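You operate a simulated robot arm through the tools that you are given. There is no shell and no other tool. Be economical: measure what you need, move in short steps, check, and stop when the job is done.

You run a simulated robot arm. Do the job below in one go: nothing can be reset, and whatever is moved stays where it is left.

JOB
Set the slider to 2 MIN, then record up to 6 MIN.
Fine: plug in the red jack; the loaded belt's white band ends at 2 MIN; switch on, keep RECORD down to the mark, hands off the belt while it runs, switch off.

Only the result counts: the job must be done as asked and must still hold three seconds after the hand-in. Knocking over, shifting, dropping, spilling or breaking anything else fails it.

ROBOT AND FRAMES
A 6-joint arm with a two-finger parallel gripper, fixed in place. Base frame: the origin is at the foot of the arm, x ahead of it, y to its left, z up. Lengths are in m, angles in degrees, forces in N, time in s.
With the tool pointing down near the work surface it reaches from about 0.16 to 0.74 m from the base axis. Its first joint turns from -166.0 to 166.0 degrees. Payload 3.91 kg.
The TCP is the grasp point between the finger pads, 0.03 m short of the fingertips. In the tool frame z runs along the fingers and y along their closing line. The gripper opens to 0.11 m. The fingers are 0.02 m wide and 0.01 m thick; the gripper's body (0.048 by 0.112 m) begins 0.055 m behind the TCP.
Orientation is that of the tool frame in the base frame, as [roll, pitch, yaw] about the fixed x, y, z axes, in that order (R = Rz(yaw) Ry(pitch) Rx(roll)). With the fingers straight down and closing along the base's y, the tool's x points along the base's -x, its y along +y and its z along -z.

CONTROLS
- The arm moves only by the tool move_arm. Its argument "targets" is a list of rows, each an object (a shift or turn left out is 0, a gripper value left out holds the last) with "turn": the turn, a rotation vector about the tool's x, y, z in degrees, a list of three; "slide": the shift along the tool's x, y, z in cm, a list of three; "grip": the opening, from 0 (shut) to 1 (fully open). In form: [{"turn": [rx, ry, rz], "slide": [tx, ty, tz], "grip": grip}, ...]. A call has 1 to 10 rows; each row shifts and turns the commanded pose from where the row before left it, along the tool's axes as they then stand. A row lasts 0.2 s, in which the tool goes at most 0.05 m and 8.6 degrees; a call with a longer step from one row to the next is refused whole, and so is a gripper value outside its range. Where a pose cannot be reached the arm comes as near as it can. A force on the tool above 40 N (or 10 N above the force at the start of the call, whichever is more), or a blocked arm, ends the call early, and 0.2 s more pass. The fingers move at their own pace (about 0.045 m/s each) and stop on an object; they squeeze with about 35 N. The grip force told is the motor's: it shows also when the fingers shut on nothing. Time passes only in rows, and 0.2 s behind the last, so rows that do not move let the fingers close. The reply holds the time, the measured pose of the TCP, the force on the tool along the base axes, the opening and the grip force, in the units named above and with some noise.
- Cameras (640 x 400 px; columns grow to the right, rows downward): "scene" is fixed at [0.0535, 0.6509, 1.578]; the picture's right is [-1.00, -0.01, 0.00], its down [-0.01, 0.87, -0.50] and it looks along [0.00, -0.50, -0.87] (base axes); focal length 297 px, centre (320, 200). "wrist" rides on the gripper at [0.071, 0.022, -0.107] in the tool frame; the picture's right is [-0.29, 0.96, 0.00], its down [-0.76, -0.23, -0.61] and it looks along [-0.58, -0.18, 0.79] (tool axes); focal length 243 px, centre (320, 200).
- capture(camera): a new picture of that camera. It takes no simulated time.
- slide_trunk(by): slides the trunk up (or, below 0, down) by that many m; the arm rides with it, the base frame stays. It gives what a move gives, with no picture.
- measure_at(camera, pixels): for up to 12 pixels [column, row] of the newest picture of that camera ("zoom" is the newest enlarged one), the place [x, y, z] in the base frame of the surface seen there, good to about 0.003 m. It takes no simulated time.
- inspect(camera, box): a new picture of the part [left, top, right, bottom] of that camera's present view, enlarged. It takes no simulated time.
- close_job(): hands the job in; it is judged then, once.

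Work in short steps. Measure before you move; look again where a grasp or a placing could have gone wrong, and mend it. You have 80 turns and 54 pictures in all, those below and enlarged ones among them. Open the gripper and draw the arm clear of the work before you hand the job in, unless the task says otherwise; then end with one line.

The tools are called after "Call:" as a command line: name --argument value ..., lists and objects as JSON in quotes. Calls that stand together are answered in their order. move_arm: Moves the arm, as the interface text tells. Its arguments: {"type":"object","properties":{"targets":{"type":"array"}},"required":["targets"]} The other tools are called the same way: slide_trunk (by) slides the trunk up or down; capture (camera) takes a picture; measure_at (camera, pixels) gives the place of the surface under pixels of a picture; inspect (camera, box) takes an enlarged picture of a part of a camera's view; close_job () hands the job in.

At the start:

```text
time: 0.0
position: [0.2189, 0.3309, 1.1653]
orientation: [-180.0, 0.0, -179.9]
ft_force: [0.0, 0.1, 0.1]
finger_gap: 0.1098
grasp_force: 0.0
trunk travel left (down, up): [-0.525, 0.065]
```

scene: 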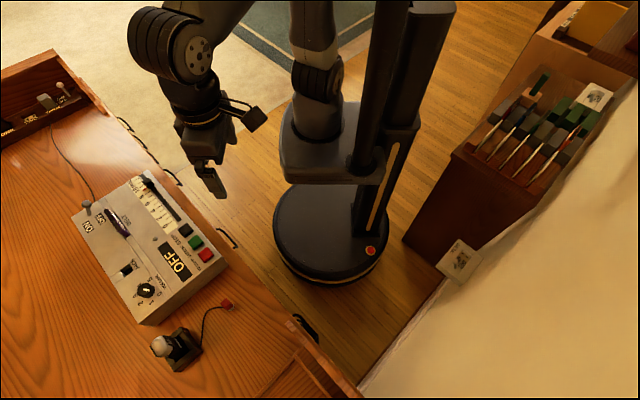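
wrist: 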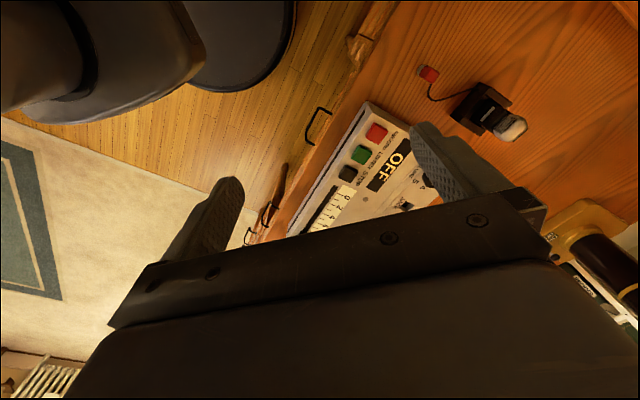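

The scene shows a recorder device around (150,245) with a scale, buttons, OFF sign, jack at (228,305). I look closer at the device and the surroundings.

Call:
inspect --camera "scene" --box '[70, 160, 250, 272]'

Call:
inspect --camera "scene" --box '[110, 250, 270, 350]'

Call:
inspect --camera "scene" --box '[0, 60, 160, 160]'

Call:
inspect --camera "scene" --box '[420, 60, 640, 200]'

```text
3.56 times, centred on (160, 216) of scene
```

zoom: 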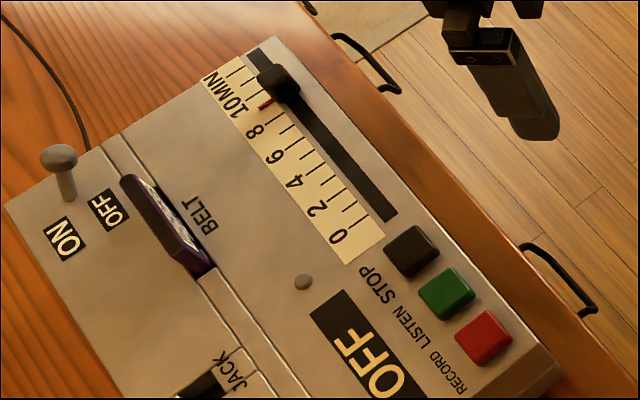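

```text
4.00 times, centred on (190, 300) of scene
```

zoom: 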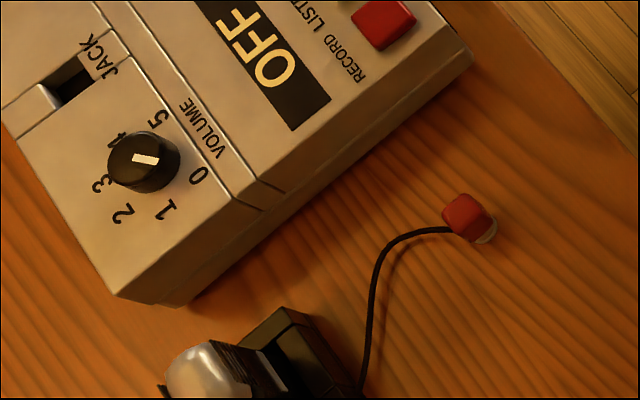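

```text
4.00 times, centred on (80, 110) of scene
```

zoom: 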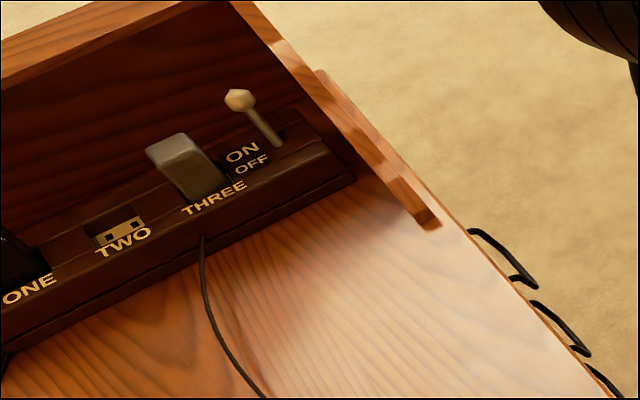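

```text
2.86 times, centred on (530, 130) of scene
```

zoom: 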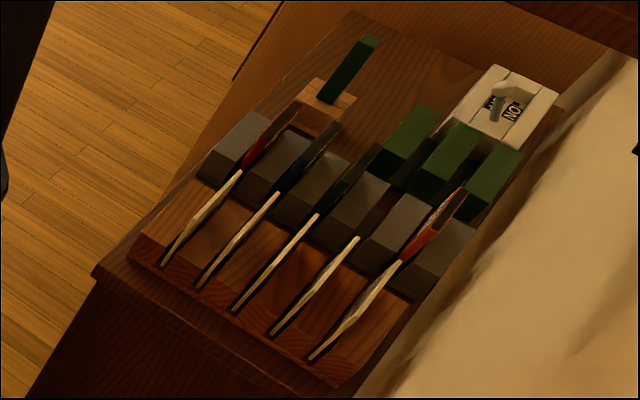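

The device has an ON/OFF lever, BELT slot, STOP/LISTEN/RECORD buttons, slider near 10 MIN. I zoom further on the jack socket, slider/red mark and strip.

Call:
inspect --camera "scene" --box '[105, 250, 169, 290]'

Call:
inspect --camera "scene" --box '[120, 168, 200, 218]'

Call:
inspect --camera "scene" --box '[20, 70, 100, 120]'

Call:
inspect --camera "scene" --box '[200, 285, 264, 325]'

Call:
inspect --camera "scene" --box '[72, 190, 152, 240]'

```text
10.00 times, centred on (137, 270) of scene
```

zoom: 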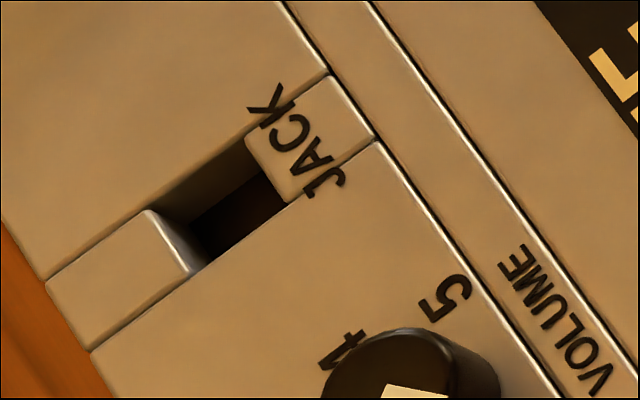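

```text
8.00 times, centred on (160, 193) of scene
```

zoom: 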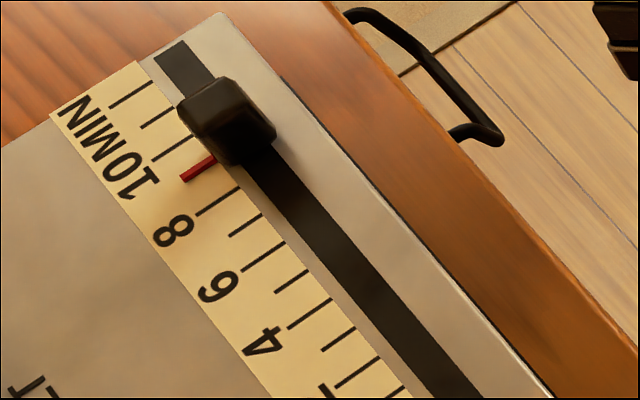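

```text
8.00 times, centred on (60, 95) of scene
```

zoom: 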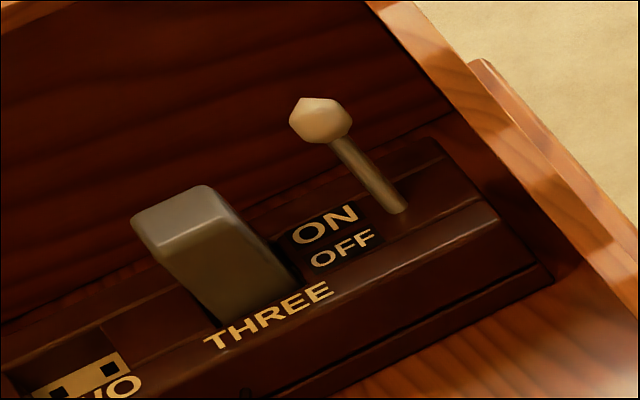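

```text
10.00 times, centred on (232, 305) of scene
```

zoom: 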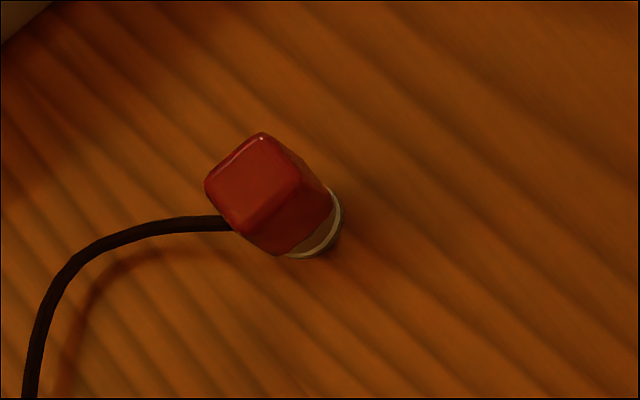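

```text
8.00 times, centred on (112, 215) of scene
```

zoom: 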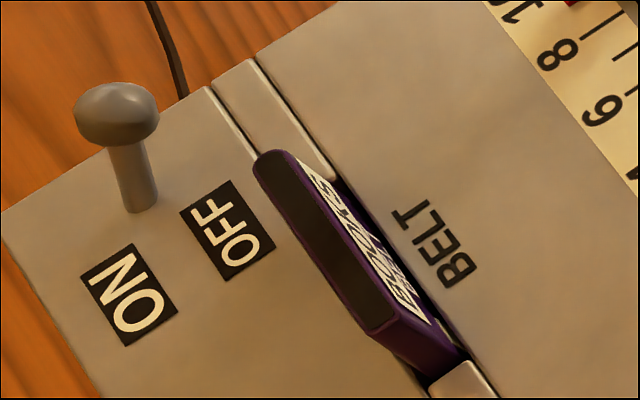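

Slider's red pointer is at 9; the device lever leans to OFF. I zoom on the whole device to measure key points.

Call:
inspect --camera "scene" --box '[70, 165, 246, 275]'

Call:
measure_at --camera "scene" --pixels '[[65, 86], [67, 90], [70, 96], [43, 97], [48, 105], [58, 88], [72, 99], [226, 302], [231, 304], [234, 308], [205, 320], [240, 320]]'

```text
3.64 times, centred on (158, 220) of scene
```

zoom: 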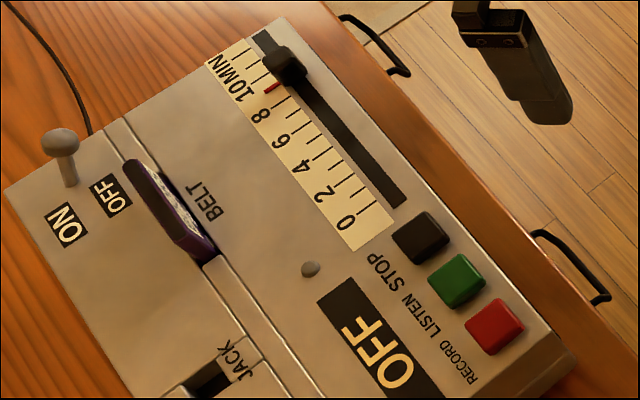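

```text
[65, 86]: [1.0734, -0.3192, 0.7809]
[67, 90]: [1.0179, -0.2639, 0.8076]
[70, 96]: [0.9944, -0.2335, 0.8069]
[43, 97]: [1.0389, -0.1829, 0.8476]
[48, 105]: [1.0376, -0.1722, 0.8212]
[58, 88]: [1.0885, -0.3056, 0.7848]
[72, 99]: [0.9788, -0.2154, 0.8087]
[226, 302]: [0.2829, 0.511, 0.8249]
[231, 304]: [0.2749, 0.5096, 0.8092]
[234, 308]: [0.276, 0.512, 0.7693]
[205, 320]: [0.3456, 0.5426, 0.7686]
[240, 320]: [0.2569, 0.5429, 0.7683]
```

Strip is out of reach, so only the recorder matters. Measuring key points in the zoom.

Call:
measure_at --camera "zoom" --pixels '[[494, 318], [458, 275], [422, 232], [286, 55], [274, 87], [398, 200], [262, 38], [210, 380], [60, 138], [71, 184], [110, 195], [66, 225]]'

Call:
measure_at --camera "scene" --pixels '[[75, 213], [139, 172], [226, 265], [140, 318], [155, 324], [147, 285], [124, 271], [128, 264], [114, 275], [134, 262], [170, 350], [160, 345]]'

```text
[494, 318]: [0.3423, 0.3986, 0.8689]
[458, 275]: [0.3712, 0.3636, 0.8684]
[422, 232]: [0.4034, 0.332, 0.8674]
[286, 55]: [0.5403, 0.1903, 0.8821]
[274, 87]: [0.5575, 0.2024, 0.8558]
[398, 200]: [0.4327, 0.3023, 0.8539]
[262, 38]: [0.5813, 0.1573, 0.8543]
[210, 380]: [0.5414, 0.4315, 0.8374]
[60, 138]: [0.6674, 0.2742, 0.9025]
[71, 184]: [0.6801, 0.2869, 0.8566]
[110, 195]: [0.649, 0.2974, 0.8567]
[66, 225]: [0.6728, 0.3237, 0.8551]
```

```text
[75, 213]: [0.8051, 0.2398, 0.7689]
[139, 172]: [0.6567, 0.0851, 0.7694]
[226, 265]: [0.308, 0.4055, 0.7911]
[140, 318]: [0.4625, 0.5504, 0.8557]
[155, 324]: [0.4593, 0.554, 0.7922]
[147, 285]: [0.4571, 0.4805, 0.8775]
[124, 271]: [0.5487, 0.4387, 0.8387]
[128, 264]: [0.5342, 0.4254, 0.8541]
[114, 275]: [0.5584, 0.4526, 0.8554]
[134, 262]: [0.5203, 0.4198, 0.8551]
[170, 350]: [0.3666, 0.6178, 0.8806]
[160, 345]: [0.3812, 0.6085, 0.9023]
```

Device top is z≈0.855; the plug stands at about (0.28,0.51), top 0.825. I move nearer to look at it with the wrist camera.

Call:
move_arm --targets '[{"slide": [0.8, 3.3, 3.2]}, {"slide": [0.8, 3.3, 3.2]}, {"slide": [0.8, 3.3, 3.2]}, {"slide": [0.8, 3.3, 3.2]}, {"slide": [0.8, 3.3, 3.2]}, {"slide": [0.8, 3.3, 3.2]}, {}]'

Call:
capture --camera "wrist"

Call:
inspect --camera "scene" --box '[120, 165, 216, 225]'

```text
time: 1.6
position: [0.1712, 0.5291, 0.9743]
orientation: [-179.9, 0.1, -180.0]
ft_force: [-0.2, 0.1, -0.4]
finger_gap: 0.1098
grasp_force: 0.2
trunk travel left (down, up): [-0.525, 0.065]
```

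```text
41 pictures are left
```

wrist: 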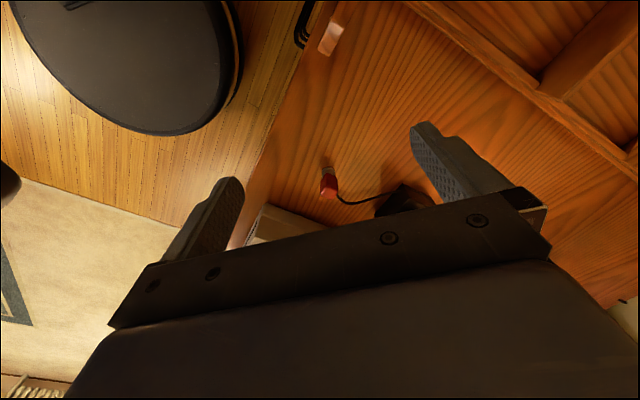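

```text
6.67 times, centred on (168, 195) of scene
```

zoom: 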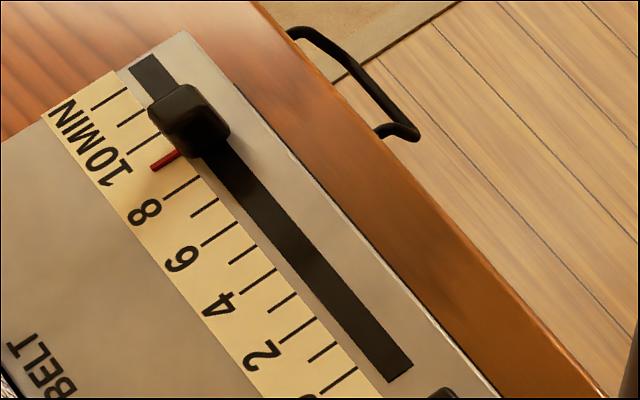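

Ticks are clear in the zoom: 8 at (182,186), 2 at (297,330). I measure those and zoom on the plug at (328,185) in wrist.

Call:
measure_at --camera "zoom" --pixels '[[182, 186], [220, 233], [259, 281], [297, 330], [341, 382], [148, 138], [168, 161], [185, 108], [205, 100], [180, 92], [225, 137], [410, 378]]'

Call:
inspect --camera "wrist" --box '[296, 150, 376, 200]'

```text
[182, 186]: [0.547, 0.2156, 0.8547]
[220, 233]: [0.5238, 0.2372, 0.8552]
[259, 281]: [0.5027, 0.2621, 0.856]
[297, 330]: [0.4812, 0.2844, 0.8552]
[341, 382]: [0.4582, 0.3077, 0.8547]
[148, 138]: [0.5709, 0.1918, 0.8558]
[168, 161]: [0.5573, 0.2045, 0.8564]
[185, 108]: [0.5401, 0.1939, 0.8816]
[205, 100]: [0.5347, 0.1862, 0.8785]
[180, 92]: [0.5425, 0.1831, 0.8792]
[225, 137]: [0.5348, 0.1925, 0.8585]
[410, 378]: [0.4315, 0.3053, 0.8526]
```

```text
8.00 times, centred on (336, 175) of wrist
```

zoom: 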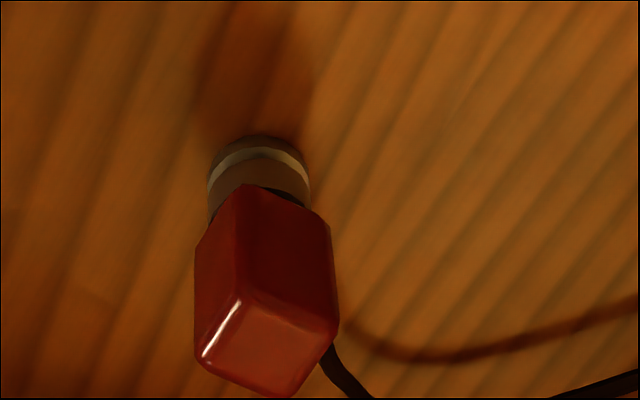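

Tick pitch is 16 mm, slider axis at 134°. I measure the plug geometry in this zoom (red body over a pale round base, cable at its side).

Call:
measure_at --camera "zoom" --pixels '[[208, 355], [243, 298], [330, 335], [275, 390], [198, 250], [240, 195], [325, 235], [215, 195], [305, 190], [258, 150], [335, 365], [270, 340]]'

```text
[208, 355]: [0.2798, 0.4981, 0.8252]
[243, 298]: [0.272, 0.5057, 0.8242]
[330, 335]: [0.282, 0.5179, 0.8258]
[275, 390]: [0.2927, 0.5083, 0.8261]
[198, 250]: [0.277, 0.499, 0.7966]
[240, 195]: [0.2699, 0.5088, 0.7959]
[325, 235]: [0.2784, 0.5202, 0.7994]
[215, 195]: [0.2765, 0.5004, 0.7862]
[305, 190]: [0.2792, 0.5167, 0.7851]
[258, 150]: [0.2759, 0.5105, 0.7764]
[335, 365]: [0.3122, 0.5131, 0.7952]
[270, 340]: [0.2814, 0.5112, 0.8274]
```

Plug: red body 12–16 mm wide, z 0.795–0.826, centre ≈(0.280,0.509), aligned at 44°, cable on its +v side. I turn −44° about tool z (fingers closing along the slider axis) and hover above it.

Call:
move_arm --targets '[{"turn": [0, 0, -7.33]}, {"turn": [0, 0, -7.33]}, {"turn": [0, 0, -7.33]}, {"turn": [0, 0, -7.33]}, {"turn": [0, 0, -7.33]}, {"turn": [0, 0, -7.33]}, {"slide": [-2.15, -3.0, 2.47]}, {"slide": [-2.15, -3.0, 2.47]}, {"slide": [-2.15, -3.0, 2.47], "grip": 0.5}, {}]'

Call:
capture --camera "wrist"

```text
time: 3.8
position: [0.279, 0.51, 0.8974]
orientation: [-180.0, 0.0, -135.9]
ft_force: [0.2, -0.4, 0.8]
finger_gap: 0.0571
grasp_force: 0.2
trunk travel left (down, up): [-0.525, 0.065]
```

```text
38 pictures are left
```

wrist: 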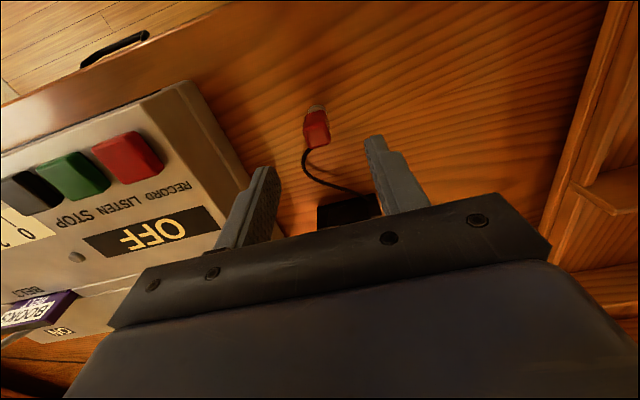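

The plug at (317,125) lies between the fingers' lines. I descend to TCP z≈0.833 and look before closing.

Call:
move_arm --targets '[{"slide": [0, 0, 2.2]}, {"slide": [0, 0, 2.2]}, {"slide": [0, 0, 2.0]}, {}]'

Call:
capture --camera "wrist"

```text
time: 4.8
position: [0.2809, 0.5109, 0.8348]
orientation: [180.0, -0.1, -135.9]
ft_force: [-0.1, 0.0, -0.2]
finger_gap: 0.0547
grasp_force: 0.1
trunk travel left (down, up): [-0.525, 0.065]
```

```text
37 pictures are left
```

wrist: 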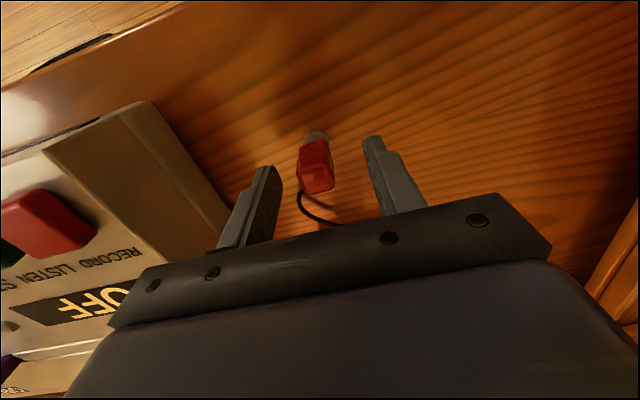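

The red body (316,167) sits centred between the fingertips. I close.

Call:
move_arm --targets '[{"grip": 0}, {}, {}, {}, {}]'

Call:
capture --camera "wrist"

```text
time: 6.0
position: [0.2803, 0.5119, 0.8345]
orientation: [180.0, 0.0, -136.0]
ft_force: [-1.4, -0.3, 0.0]
finger_gap: 0.0188
grasp_force: 34.5
trunk travel left (down, up): [-0.525, 0.065]
```

```text
36 pictures are left
```

wrist: 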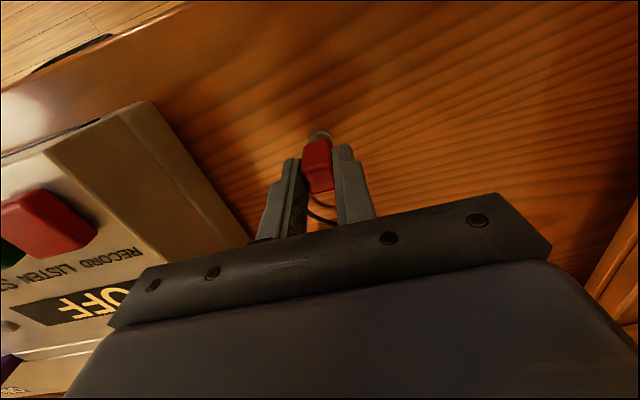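

Gripped (gap 18.8 mm). I lift 13 cm and go half the way toward the socket, then check the cable and microphone.

Call:
move_arm --targets '[{"slide": [0, 0, -3.3]}, {"slide": [0, 0, -3.3]}, {"slide": [0, 0, -3.3]}, {"slide": [0, 0, -3.1]}, {"slide": [-2.2, -3.7, 0]}, {"slide": [-2.2, -3.7, 0]}, {"slide": [-2.2, -3.7, 0]}, {}]'

Call:
capture --camera "scene"

```text
time: 7.8
position: [0.407, 0.4729, 0.9663]
orientation: [-180.0, 0.0, -135.9]
ft_force: [0.6, 0.4, -0.1]
finger_gap: 0.0191
grasp_force: 35.4
trunk travel left (down, up): [-0.525, 0.065]
```

```text
35 pictures are left
```

scene: 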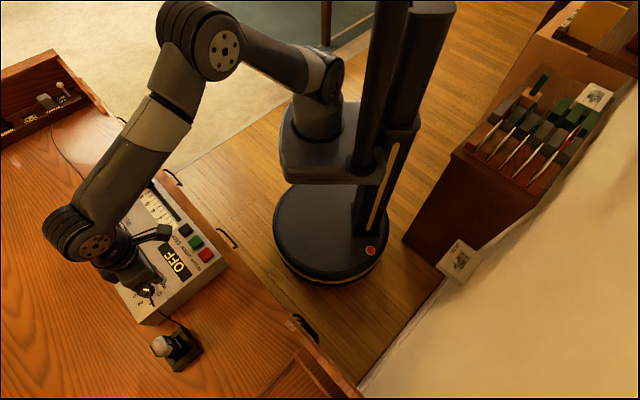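

Microphone has not moved and the cable follows. I continue to above the socket and view it with the wrist camera.

Call:
move_arm --targets '[{"slide": [-2.2, -3.7, 0]}, {"slide": [-2.2, -3.7, 0]}, {"slide": [-1.9, -3.3, 0]}, {}]'

Call:
capture --camera "wrist"

Call:
inspect --camera "scene" --box '[80, 220, 208, 300]'

```text
time: 8.8
position: [0.5271, 0.4408, 0.9658]
orientation: [-180.0, 0.0, -135.8]
ft_force: [0.5, -0.2, -0.8]
finger_gap: 0.019
grasp_force: 35.0
trunk travel left (down, up): [-0.525, 0.065]
```

```text
34 pictures are left
```

wrist: 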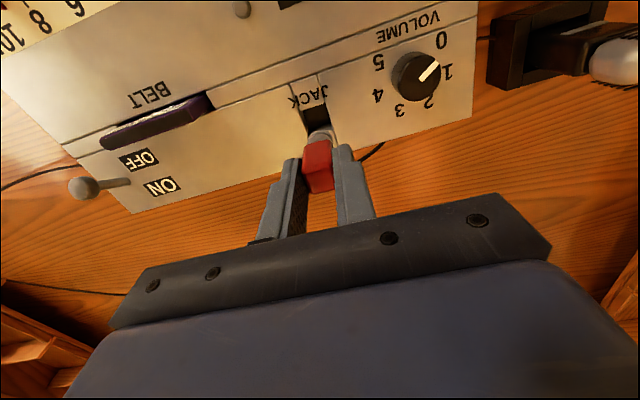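

```text
5.00 times, centred on (144, 260) of scene
```

zoom: 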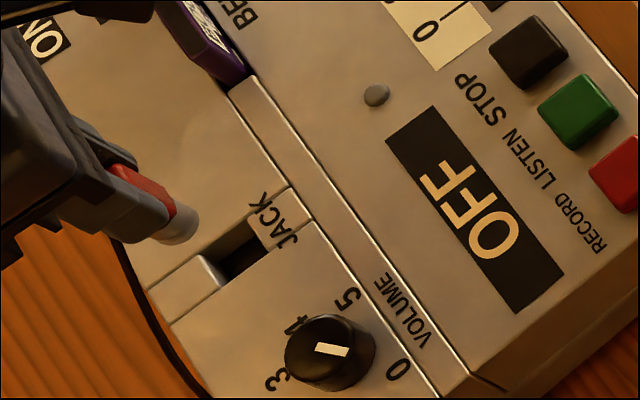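

The socket is visible in both views. I measure surface points round its rim in the scene zoom.

Call:
measure_at --camera "zoom" --pixels '[[246, 212], [270, 244], [257, 225], [195, 256], [216, 288], [206, 270], [212, 240], [246, 272], [210, 232], [256, 262], [226, 287], [240, 255]]'

Call:
measure_at --camera "wrist" --pixels '[[300, 106], [328, 101], [313, 100], [315, 115], [335, 138], [310, 122], [319, 135], [318, 150]]'

Call:
inspect --camera "wrist" --box '[270, 80, 366, 140]'

```text
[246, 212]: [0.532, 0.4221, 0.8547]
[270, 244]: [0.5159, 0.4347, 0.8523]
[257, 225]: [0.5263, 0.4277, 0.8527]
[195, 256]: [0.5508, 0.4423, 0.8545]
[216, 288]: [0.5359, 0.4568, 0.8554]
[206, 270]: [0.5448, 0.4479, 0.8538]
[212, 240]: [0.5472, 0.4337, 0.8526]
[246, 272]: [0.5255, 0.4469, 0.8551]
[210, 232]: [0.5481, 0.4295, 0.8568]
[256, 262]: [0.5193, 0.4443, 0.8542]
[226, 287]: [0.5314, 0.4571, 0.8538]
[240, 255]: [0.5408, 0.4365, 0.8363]
```

```text
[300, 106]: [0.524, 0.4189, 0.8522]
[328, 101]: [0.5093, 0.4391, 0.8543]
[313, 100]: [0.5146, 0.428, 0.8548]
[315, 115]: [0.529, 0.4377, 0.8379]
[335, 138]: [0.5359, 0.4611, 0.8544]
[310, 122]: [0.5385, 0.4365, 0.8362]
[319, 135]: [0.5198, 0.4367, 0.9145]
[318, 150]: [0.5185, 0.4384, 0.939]
```

```text
6.67 times, centred on (318, 110) of wrist
```

zoom: 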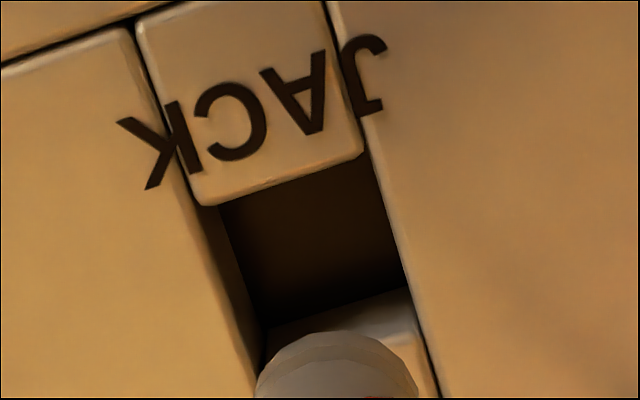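

I measure the socket rim in this clearer wrist zoom.

Call:
measure_at --camera "zoom" --pixels '[[205, 200], [358, 148], [285, 172], [404, 240], [420, 300], [222, 260], [205, 230], [398, 310], [412, 340], [340, 310], [320, 240], [392, 230]]'

```text
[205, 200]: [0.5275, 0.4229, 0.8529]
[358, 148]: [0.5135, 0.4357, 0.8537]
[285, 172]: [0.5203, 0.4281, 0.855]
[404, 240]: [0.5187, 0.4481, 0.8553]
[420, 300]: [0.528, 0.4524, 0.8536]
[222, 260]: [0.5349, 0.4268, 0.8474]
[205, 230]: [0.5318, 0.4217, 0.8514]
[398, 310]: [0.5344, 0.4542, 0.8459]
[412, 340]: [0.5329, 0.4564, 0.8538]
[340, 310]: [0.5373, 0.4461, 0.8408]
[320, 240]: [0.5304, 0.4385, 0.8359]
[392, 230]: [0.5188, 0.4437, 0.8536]
```

Socket: centre ≈(0.531,0.439), about 24×26 mm, floor z≈0.837; it wants the tool 3.6 mm back along −u and 2 mm along +v. I correct and come down to just above the rim.

Call:
move_arm --targets '[{"slide": [-0.2, -0.36, 0]}, {"slide": [0, 0, 2.0]}, {"slide": [0, 0, 1.9]}, {}]'

Call:
inspect --camera "wrist" --box '[256, 100, 384, 180]'

Call:
inspect --camera "scene" --box '[88, 240, 168, 290]'

```text
time: 9.8
position: [0.5297, 0.4429, 0.9288]
orientation: [-179.9, 0.0, -136.0]
ft_force: [-1.0, 0.7, -0.5]
finger_gap: 0.0188
grasp_force: 34.9
trunk travel left (down, up): [-0.525, 0.065]
```

```text
5.00 times, centred on (320, 140) of wrist
```

zoom: 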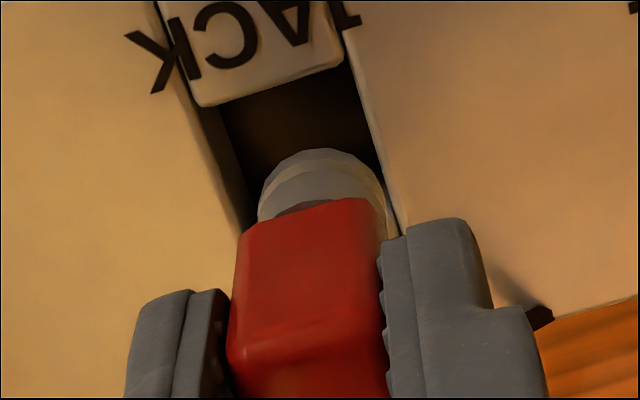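

```text
8.00 times, centred on (128, 265) of scene
```

zoom: 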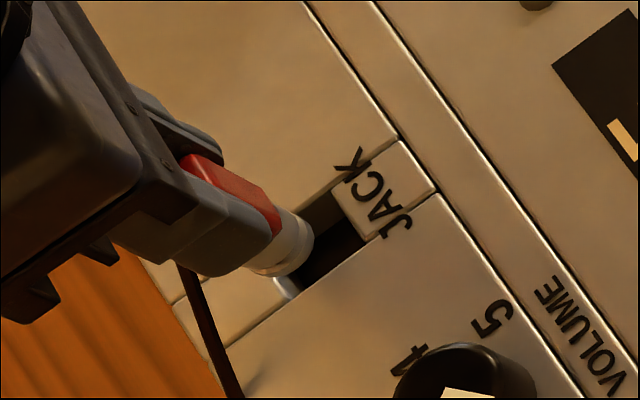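

In the wrist view the pin looks ~3 mm too far to +u; the scene view hints at slightly too far +v. I measure the pin's surface to be sure.

Call:
measure_at --camera "zoom" --pixels '[[300, 232], [300, 250], [290, 262], [308, 240], [295, 222], [275, 270], [286, 282], [255, 200]]'

Call:
measure_at --camera "wrist" --pixels '[[320, 135], [311, 138], [330, 138], [320, 132], [310, 150], [330, 150], [316, 115], [320, 165]]'

```text
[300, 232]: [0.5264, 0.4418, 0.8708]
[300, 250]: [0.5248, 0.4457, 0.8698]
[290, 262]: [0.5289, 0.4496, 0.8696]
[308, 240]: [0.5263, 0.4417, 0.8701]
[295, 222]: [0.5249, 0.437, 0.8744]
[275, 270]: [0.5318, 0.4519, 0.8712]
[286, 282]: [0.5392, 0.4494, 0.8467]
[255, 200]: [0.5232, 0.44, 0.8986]
```

```text
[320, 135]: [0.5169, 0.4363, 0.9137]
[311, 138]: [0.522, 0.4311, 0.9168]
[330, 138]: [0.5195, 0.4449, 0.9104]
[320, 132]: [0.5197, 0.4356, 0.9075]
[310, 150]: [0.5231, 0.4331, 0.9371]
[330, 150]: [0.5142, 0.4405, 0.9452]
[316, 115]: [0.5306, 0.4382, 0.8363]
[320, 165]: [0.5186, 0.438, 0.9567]
```

Pin axis estimated near u=−0.0525, v=0.690 against the hole's −0.053, 0.687. I shift 1.5 mm in −u, 2 mm in −v, then lower 1 cm and look.

Call:
move_arm --targets '[{"slide": [0.2, -0.15, 0]}, {"slide": [0, 0, 0.6]}, {"slide": [0, 0, 0.5]}, {}]'

Call:
inspect --camera "wrist" --box '[256, 100, 384, 180]'

```text
time: 10.8
position: [0.5288, 0.4387, 0.9161]
orientation: [-180.0, -0.1, -136.1]
ft_force: [0.1, 0.2, -0.2]
finger_gap: 0.0189
grasp_force: 34.9
trunk travel left (down, up): [-0.525, 0.065]
```

```text
5.00 times, centred on (320, 140) of wrist
```

zoom: 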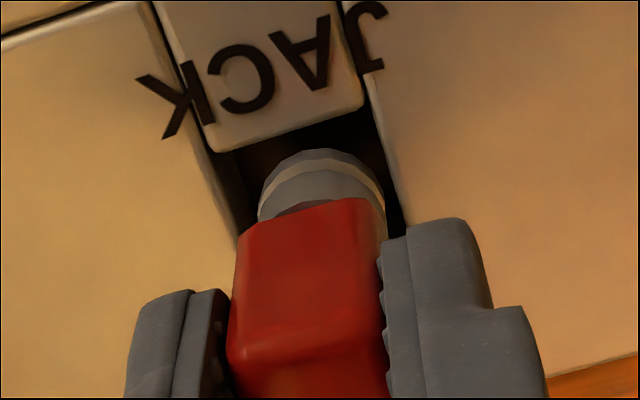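

The pin is inside the socket with slim gaps both sides and no force. I go on down in small steps.

Call:
move_arm --targets '[{"slide": [0, -0.08, 0.5]}, {"slide": [0, 0, 0.5]}, {"slide": [0, 0, 0.4]}, {}]'

Call:
inspect --camera "wrist" --box '[256, 100, 384, 180]'

```text
time: 11.8
position: [0.5292, 0.4364, 0.9016]
orientation: [180.0, -0.1, -136.1]
ft_force: [-0.1, 0.2, -0.1]
finger_gap: 0.0188
grasp_force: 34.8
trunk travel left (down, up): [-0.525, 0.065]
```

```text
5.00 times, centred on (320, 140) of wrist
```

zoom: 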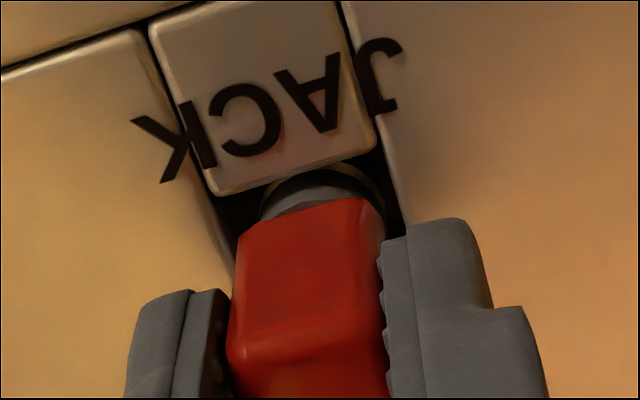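

No contact force yet; pin is well in. I lower further in small steps until it bottoms.

Call:
move_arm --targets '[{"slide": [0, 0, 0.3]}, {"slide": [0, 0, 0.3]}, {"slide": [0, 0, 0.2]}, {}]'

Call:
inspect --camera "scene" --box '[88, 240, 168, 290]'

```text
time: 12.8
position: [0.5292, 0.4379, 0.8974]
orientation: [179.9, 0.5, -135.9]
ft_force: [2.4, 0.2, 32.6]
finger_gap: 0.019
grasp_force: 35.0
trunk travel left (down, up): [-0.525, 0.065]
```

```text
8.00 times, centred on (128, 265) of scene
```

zoom: 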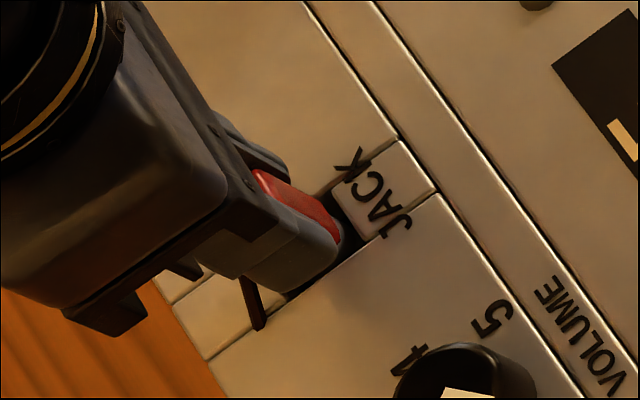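

It bottomed out at 33 N. I ease the press, open the fingers a little, and check the plug stays.

Call:
move_arm --targets '[{"slide": [0, 0, -0.3]}, {"grip": 0.45}, {}, {}, {"slide": [0, 0, -3]}, {"slide": [0, 0, -4]}, {"slide": [0, 0, -4]}, {}]'

Call:
inspect --camera "wrist" --box '[224, 60, 416, 180]'

```text
time: 14.6
position: [0.5279, 0.4363, 1.008]
orientation: [180.0, 0.0, -136.0]
ft_force: [-0.1, 0.3, 0.1]
finger_gap: 0.0495
grasp_force: 0.1
trunk travel left (down, up): [-0.525, 0.065]
```

```text
3.33 times, centred on (320, 120) of wrist
```

zoom: 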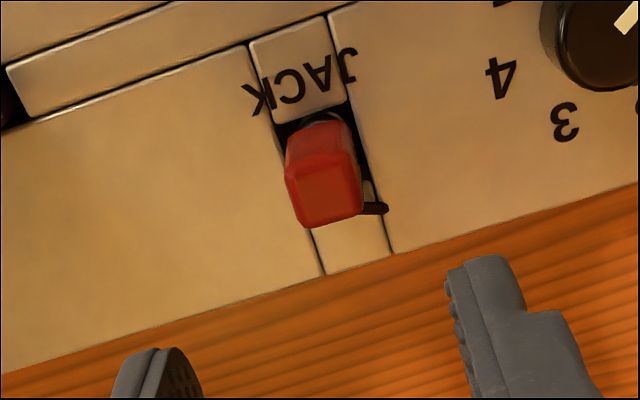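

The red plug stands in the socket. I measure its top and the sides for seating depth.

Call:
measure_at --camera "zoom" --pixels '[[330, 195], [305, 205], [350, 190], [320, 140], [320, 119], [300, 95]]'

Call:
inspect --camera "scene" --box '[88, 240, 168, 290]'

```text
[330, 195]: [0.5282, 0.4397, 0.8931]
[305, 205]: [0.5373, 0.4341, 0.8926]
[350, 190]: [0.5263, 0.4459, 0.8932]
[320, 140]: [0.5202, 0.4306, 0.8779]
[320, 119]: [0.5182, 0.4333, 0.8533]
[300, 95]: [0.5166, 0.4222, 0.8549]
```

```text
8.00 times, centred on (128, 265) of scene
```

zoom: 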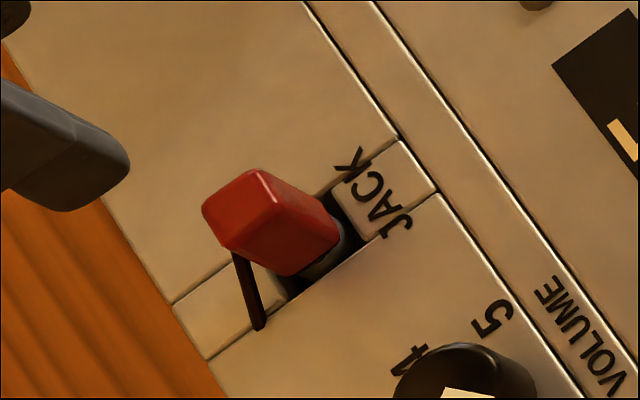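

Plug top at z 0.893 = floor + plug length, so it is seated. Next I fly to above the slider knob at ≈(0.541,0.189).

Call:
move_arm --targets '[{"slide": [2.7, -3.1, 0]}, {"slide": [2.7, -3.1, 0]}, {"slide": [2.7, -3.1, 0]}, {"slide": [2.7, -3.1, 0]}, {"slide": [2.7, -3.1, 0]}, {"slide": [2.7, -3.1, 0]}, {"slide": [0, 0, 3]}, {"slide": [0, 0, 2]}, {}]'

Call:
capture --camera "wrist"

```text
time: 16.6
position: [0.5435, 0.1891, 0.9561]
orientation: [-180.0, -0.1, -136.0]
ft_force: [-0.9, -1.0, -0.5]
finger_gap: 0.0496
grasp_force: 0.1
trunk travel left (down, up): [-0.525, 0.065]
```

```text
24 pictures are left
```

wrist: 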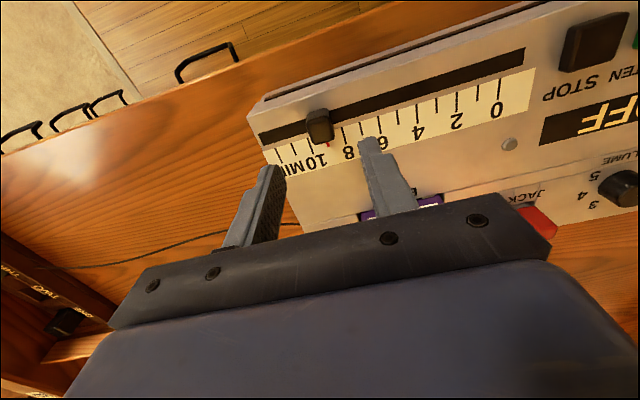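

Knob at (319,125) lies centred between the finger lines. I measure it once from this view.

Call:
measure_at --camera "wrist" --pixels '[[319, 130], [312, 135], [328, 132], [310, 125], [330, 120], [319, 115], [320, 138], [328, 146], [329, 143]]'

```text
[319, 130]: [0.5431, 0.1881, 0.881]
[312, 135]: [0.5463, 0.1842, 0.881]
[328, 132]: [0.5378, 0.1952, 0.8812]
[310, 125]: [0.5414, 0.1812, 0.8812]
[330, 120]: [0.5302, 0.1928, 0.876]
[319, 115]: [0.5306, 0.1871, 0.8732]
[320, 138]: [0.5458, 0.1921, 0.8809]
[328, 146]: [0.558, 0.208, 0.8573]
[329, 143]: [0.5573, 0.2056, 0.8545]
```

Knob centre u≈−0.240 matches the tool. I descend 6.3 cm and close on it.

Call:
move_arm --targets '[{"slide": [0, 0, 2.2]}, {"slide": [0, 0, 2.2]}, {"slide": [0, 0, 1.9]}, {}, {"grip": 0}, {}, {}, {}]'

Call:
inspect --camera "wrist" --box '[240, 100, 400, 200]'

```text
time: 18.4
position: [0.543, 0.191, 0.8959]
orientation: [179.9, 0.0, -135.9]
ft_force: [-0.2, 0.1, 0.0]
finger_gap: 0.0194
grasp_force: 35.0
trunk travel left (down, up): [-0.525, 0.065]
```

```text
4.00 times, centred on (320, 150) of wrist
```

zoom: 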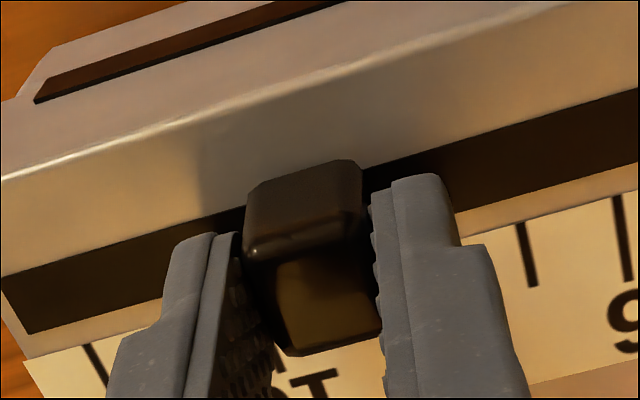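

Gripped the knob (gap 19.4 mm). I slide 10 cm toward 0 along tool +y, then check the pointer.

Call:
move_arm --targets '[{"slide": [0, 1.5, 0]}, {"slide": [0, 2.0, 0]}, {"slide": [0, 2.0, 0]}, {"slide": [0, 2.0, 0]}, {"slide": [0, 2.0, 0]}, {"slide": [0, 0.5, 0]}, {}]'

Call:
inspect --camera "wrist" --box '[220, 100, 440, 240]'

Call:
inspect --camera "scene" --box '[120, 165, 216, 225]'

```text
time: 20.0
position: [0.4714, 0.2615, 0.8962]
orientation: [-180.0, -0.2, -136.0]
ft_force: [-15.5, -16.5, 4.9]
finger_gap: 0.0195
grasp_force: 35.2
trunk travel left (down, up): [-0.525, 0.065]
```

```text
2.86 times, centred on (330, 170) of wrist
```

zoom: 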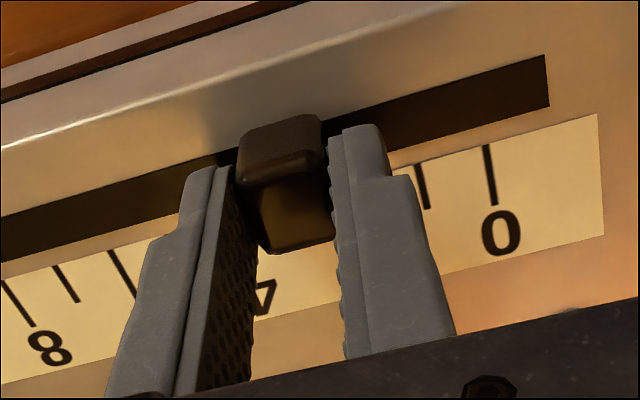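

```text
6.67 times, centred on (168, 195) of scene
```

zoom: 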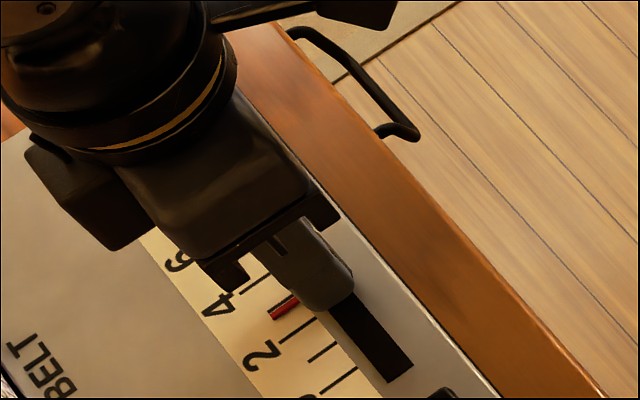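

Pointer is now near 2.8–3. I measure pointer and tick 2 in this scene zoom.

Call:
measure_at --camera "zoom" --pixels '[[276, 313], [284, 308], [291, 302], [284, 340], [297, 330], [310, 321], [328, 387], [341, 380], [352, 370], [322, 351], [332, 345]]'

```text
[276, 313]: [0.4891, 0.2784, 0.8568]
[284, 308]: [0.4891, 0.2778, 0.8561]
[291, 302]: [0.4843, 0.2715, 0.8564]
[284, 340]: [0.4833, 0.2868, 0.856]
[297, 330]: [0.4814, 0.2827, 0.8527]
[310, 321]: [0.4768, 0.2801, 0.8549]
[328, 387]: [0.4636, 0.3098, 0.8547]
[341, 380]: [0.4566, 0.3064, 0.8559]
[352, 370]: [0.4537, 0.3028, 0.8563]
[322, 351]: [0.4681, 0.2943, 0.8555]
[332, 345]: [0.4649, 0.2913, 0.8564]
```

Pointer is 10 mm short of tick 2. I move +1.0 cm, with 2 mm in tool +x to relieve the side force.

Call:
move_arm --targets '[{"slide": [0.1, 0.5, 0]}, {"slide": [0.1, 0.5, 0]}, {}]'

Call:
inspect --camera "scene" --box '[144, 195, 192, 225]'

```text
time: 20.8
position: [0.4648, 0.2695, 0.8952]
orientation: [180.0, 0.1, -136.0]
ft_force: [-10.6, -11.4, 4.9]
finger_gap: 0.0192
grasp_force: 35.0
trunk travel left (down, up): [-0.525, 0.065]
```

```text
13.33 times, centred on (168, 210) of scene
```

zoom: 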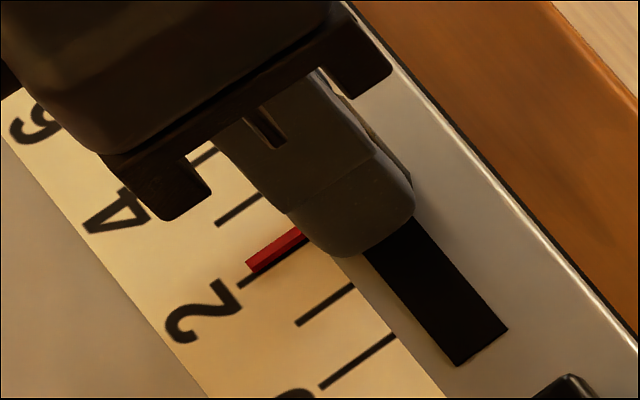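

Pointer is ~2 mm short of tick 2 (parallax allowed). I nudge +2 mm and relieve side force more.

Call:
move_arm --targets '[{"slide": [0.15, 0.2, 0]}, {}]'

Call:
inspect --camera "scene" --box '[144, 195, 192, 225]'

```text
time: 21.4
position: [0.4619, 0.2703, 0.8958]
orientation: [179.9, 0.3, -136.0]
ft_force: [-2.1, -2.7, 4.3]
finger_gap: 0.0197
grasp_force: 34.9
trunk travel left (down, up): [-0.525, 0.065]
```

```text
13.33 times, centred on (168, 210) of scene
```

zoom: 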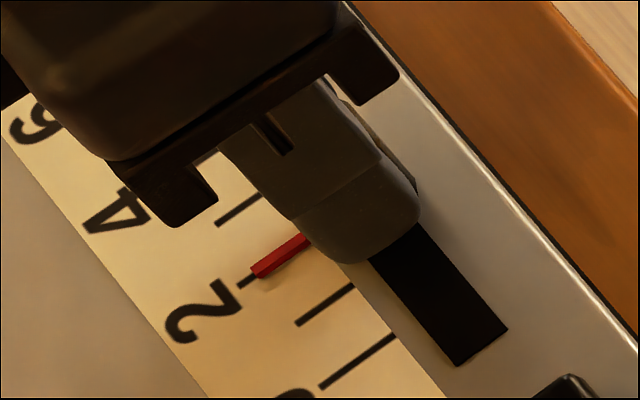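

Pointer now lies over tick 2. I release, lift, and look at the slider and the lever/belt area.

Call:
move_arm --targets '[{"grip": 0.4}, {}, {}, {"slide": [0, 0, -3]}, {"slide": [0, 0, -4]}, {"slide": [0, -4, -3]}, {"slide": [2, -4, 0]}, {"slide": [2, -4, 0]}, {}]'

Call:
inspect --camera "scene" --box '[72, 175, 200, 255]'

```text
time: 23.4
position: [0.5151, 0.1564, 0.9949]
orientation: [-180.0, 0.1, -135.9]
ft_force: [-1.1, 0.3, 0.5]
finger_gap: 0.0442
grasp_force: 0.1
trunk travel left (down, up): [-0.525, 0.065]
```

```text
5.00 times, centred on (136, 215) of scene
```

zoom: 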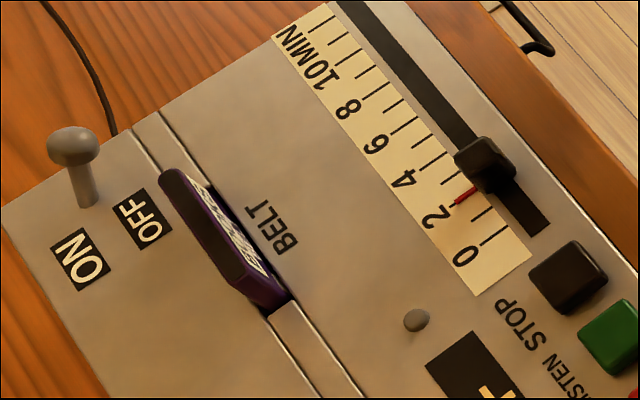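

The slider pointer rests at 2. I measure the lever and belt extents.

Call:
measure_at --camera "zoom" --pixels '[[73, 140], [60, 145], [90, 145], [73, 158], [85, 185], [87, 203], [172, 185], [165, 180], [245, 280], [190, 175], [265, 265], [463, 196]]'

```text
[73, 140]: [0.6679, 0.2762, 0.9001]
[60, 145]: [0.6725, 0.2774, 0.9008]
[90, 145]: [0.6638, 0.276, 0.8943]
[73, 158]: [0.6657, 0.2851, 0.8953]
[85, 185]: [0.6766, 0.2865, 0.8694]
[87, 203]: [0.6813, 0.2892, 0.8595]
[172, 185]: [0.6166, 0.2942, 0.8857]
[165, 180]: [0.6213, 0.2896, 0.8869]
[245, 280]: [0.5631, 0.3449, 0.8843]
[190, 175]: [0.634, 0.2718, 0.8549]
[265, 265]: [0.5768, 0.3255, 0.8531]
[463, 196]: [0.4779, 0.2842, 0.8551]
```

I verify the slider pointer at high zoom before going on.

Call:
inspect --camera "scene" --box '[144, 195, 192, 225]'

```text
13.33 times, centred on (168, 210) of scene
```

zoom: 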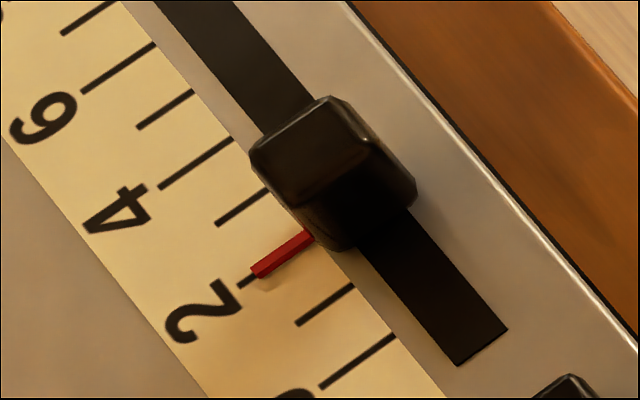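

Slider pointer sits on 2. Now I tilt the tool 21° (aligned with the lever leaning OFF) and hover 6 cm from the lever knob at ≈(0.670,0.276,0.895).

Call:
move_arm --targets '[{"turn": [0, -7, 0]}, {"turn": [0, -7, 0]}, {"turn": [0, -7, 0]}, {"slide": [-3.65, -0.55, 2.58], "grip": 0.32}, {"slide": [-3.65, -0.55, 2.58]}, {"slide": [-3.65, -0.55, 2.58]}, {"slide": [-3.65, -0.55, 2.58]}, {}, {}]'

Call:
capture --camera "wrist"

```text
time: 25.4
position: [0.6553, 0.2598, 0.9471]
orientation: [-180.0, 21.1, -136.0]
ft_force: [-0.5, 0.7, -0.6]
finger_gap: 0.0354
grasp_force: 0.0
trunk travel left (down, up): [-0.525, 0.065]
```

```text
16 pictures are left
```

wrist: 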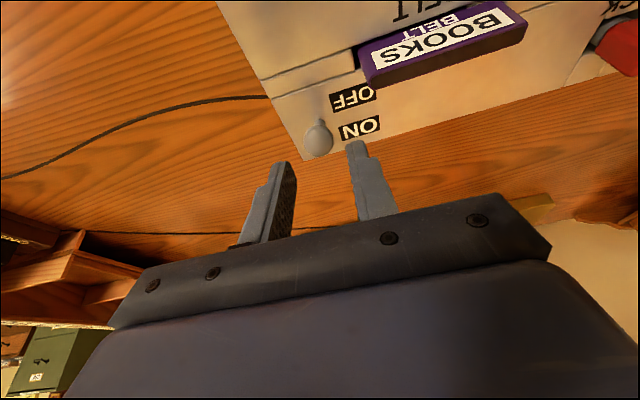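

Knob at (318,138) is exactly on the tool axis (expected row 141). I advance 5.3 cm and close on it.

Call:
move_arm --targets '[{"slide": [0, 0, 2]}, {"slide": [0, 0, 2]}, {"slide": [0, 0, 1.3]}, {}, {"grip": 0}, {}, {}, {}]'

Call:
inspect --camera "wrist" --box '[240, 100, 400, 200]'

```text
time: 27.2
position: [0.6687, 0.2729, 0.8991]
orientation: [-180.0, 21.0, -136.0]
ft_force: [5.0, -2.4, 0.1]
finger_gap: 0.021
grasp_force: 34.9
trunk travel left (down, up): [-0.525, 0.065]
```

```text
4.00 times, centred on (320, 150) of wrist
```

zoom: 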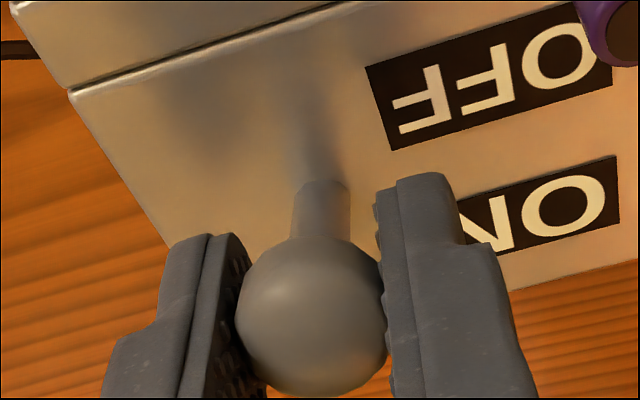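

Gripped on the knob. I swing it along its arc toward ON (+v, ~32 mm).

Call:
move_arm --targets '[{"slide": [-0.77, 0, 0.09]}, {"slide": [-0.72, 0, 0.21]}, {"slide": [-0.68, 0, 0.32]}, {"slide": [-0.63, 0, 0.45]}, {"slide": [-0.2, 0, 0.12]}, {}]'

Call:
inspect --camera "scene" --box '[72, 175, 200, 255]'

```text
time: 28.6
position: [0.6931, 0.2966, 0.9002]
orientation: [-180.0, 20.9, -136.0]
ft_force: [-3.9, -0.6, -0.6]
finger_gap: 0.0213
grasp_force: 34.8
trunk travel left (down, up): [-0.525, 0.065]
```

```text
5.00 times, centred on (136, 215) of scene
```

zoom: 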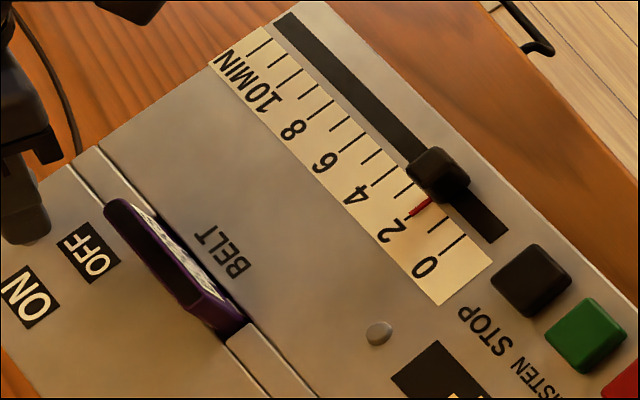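

The whole recorder has slid with the gripped lever (BELT text went from (270,230) to (225,250)); the grip kept the lever from turning. I reverse the exact motion to bring the recorder back.

Call:
move_arm --targets '[{"slide": [0.2, 0, -0.12]}, {"slide": [0.63, 0, -0.45]}, {"slide": [0.68, 0, -0.32]}, {"slide": [0.72, 0, -0.21]}, {"slide": [0.77, 0, -0.09]}, {}]'

Call:
inspect --camera "scene" --box '[72, 175, 200, 255]'

```text
time: 30.0
position: [0.6726, 0.2739, 0.8993]
orientation: [179.9, 21.0, -136.0]
ft_force: [6.2, -2.1, -7.7]
finger_gap: 0.0209
grasp_force: 34.8
trunk travel left (down, up): [-0.525, 0.065]
```

```text
5.00 times, centred on (136, 215) of scene
```

zoom: 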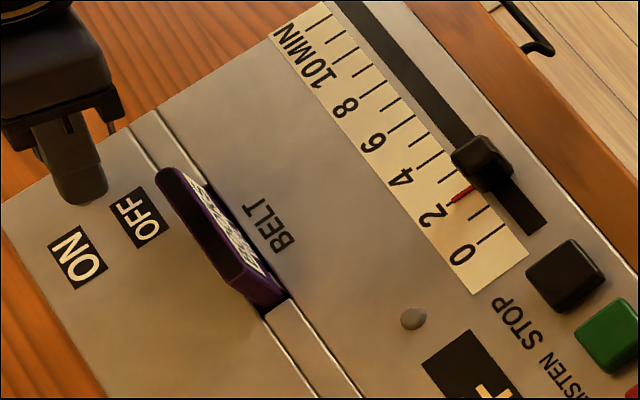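

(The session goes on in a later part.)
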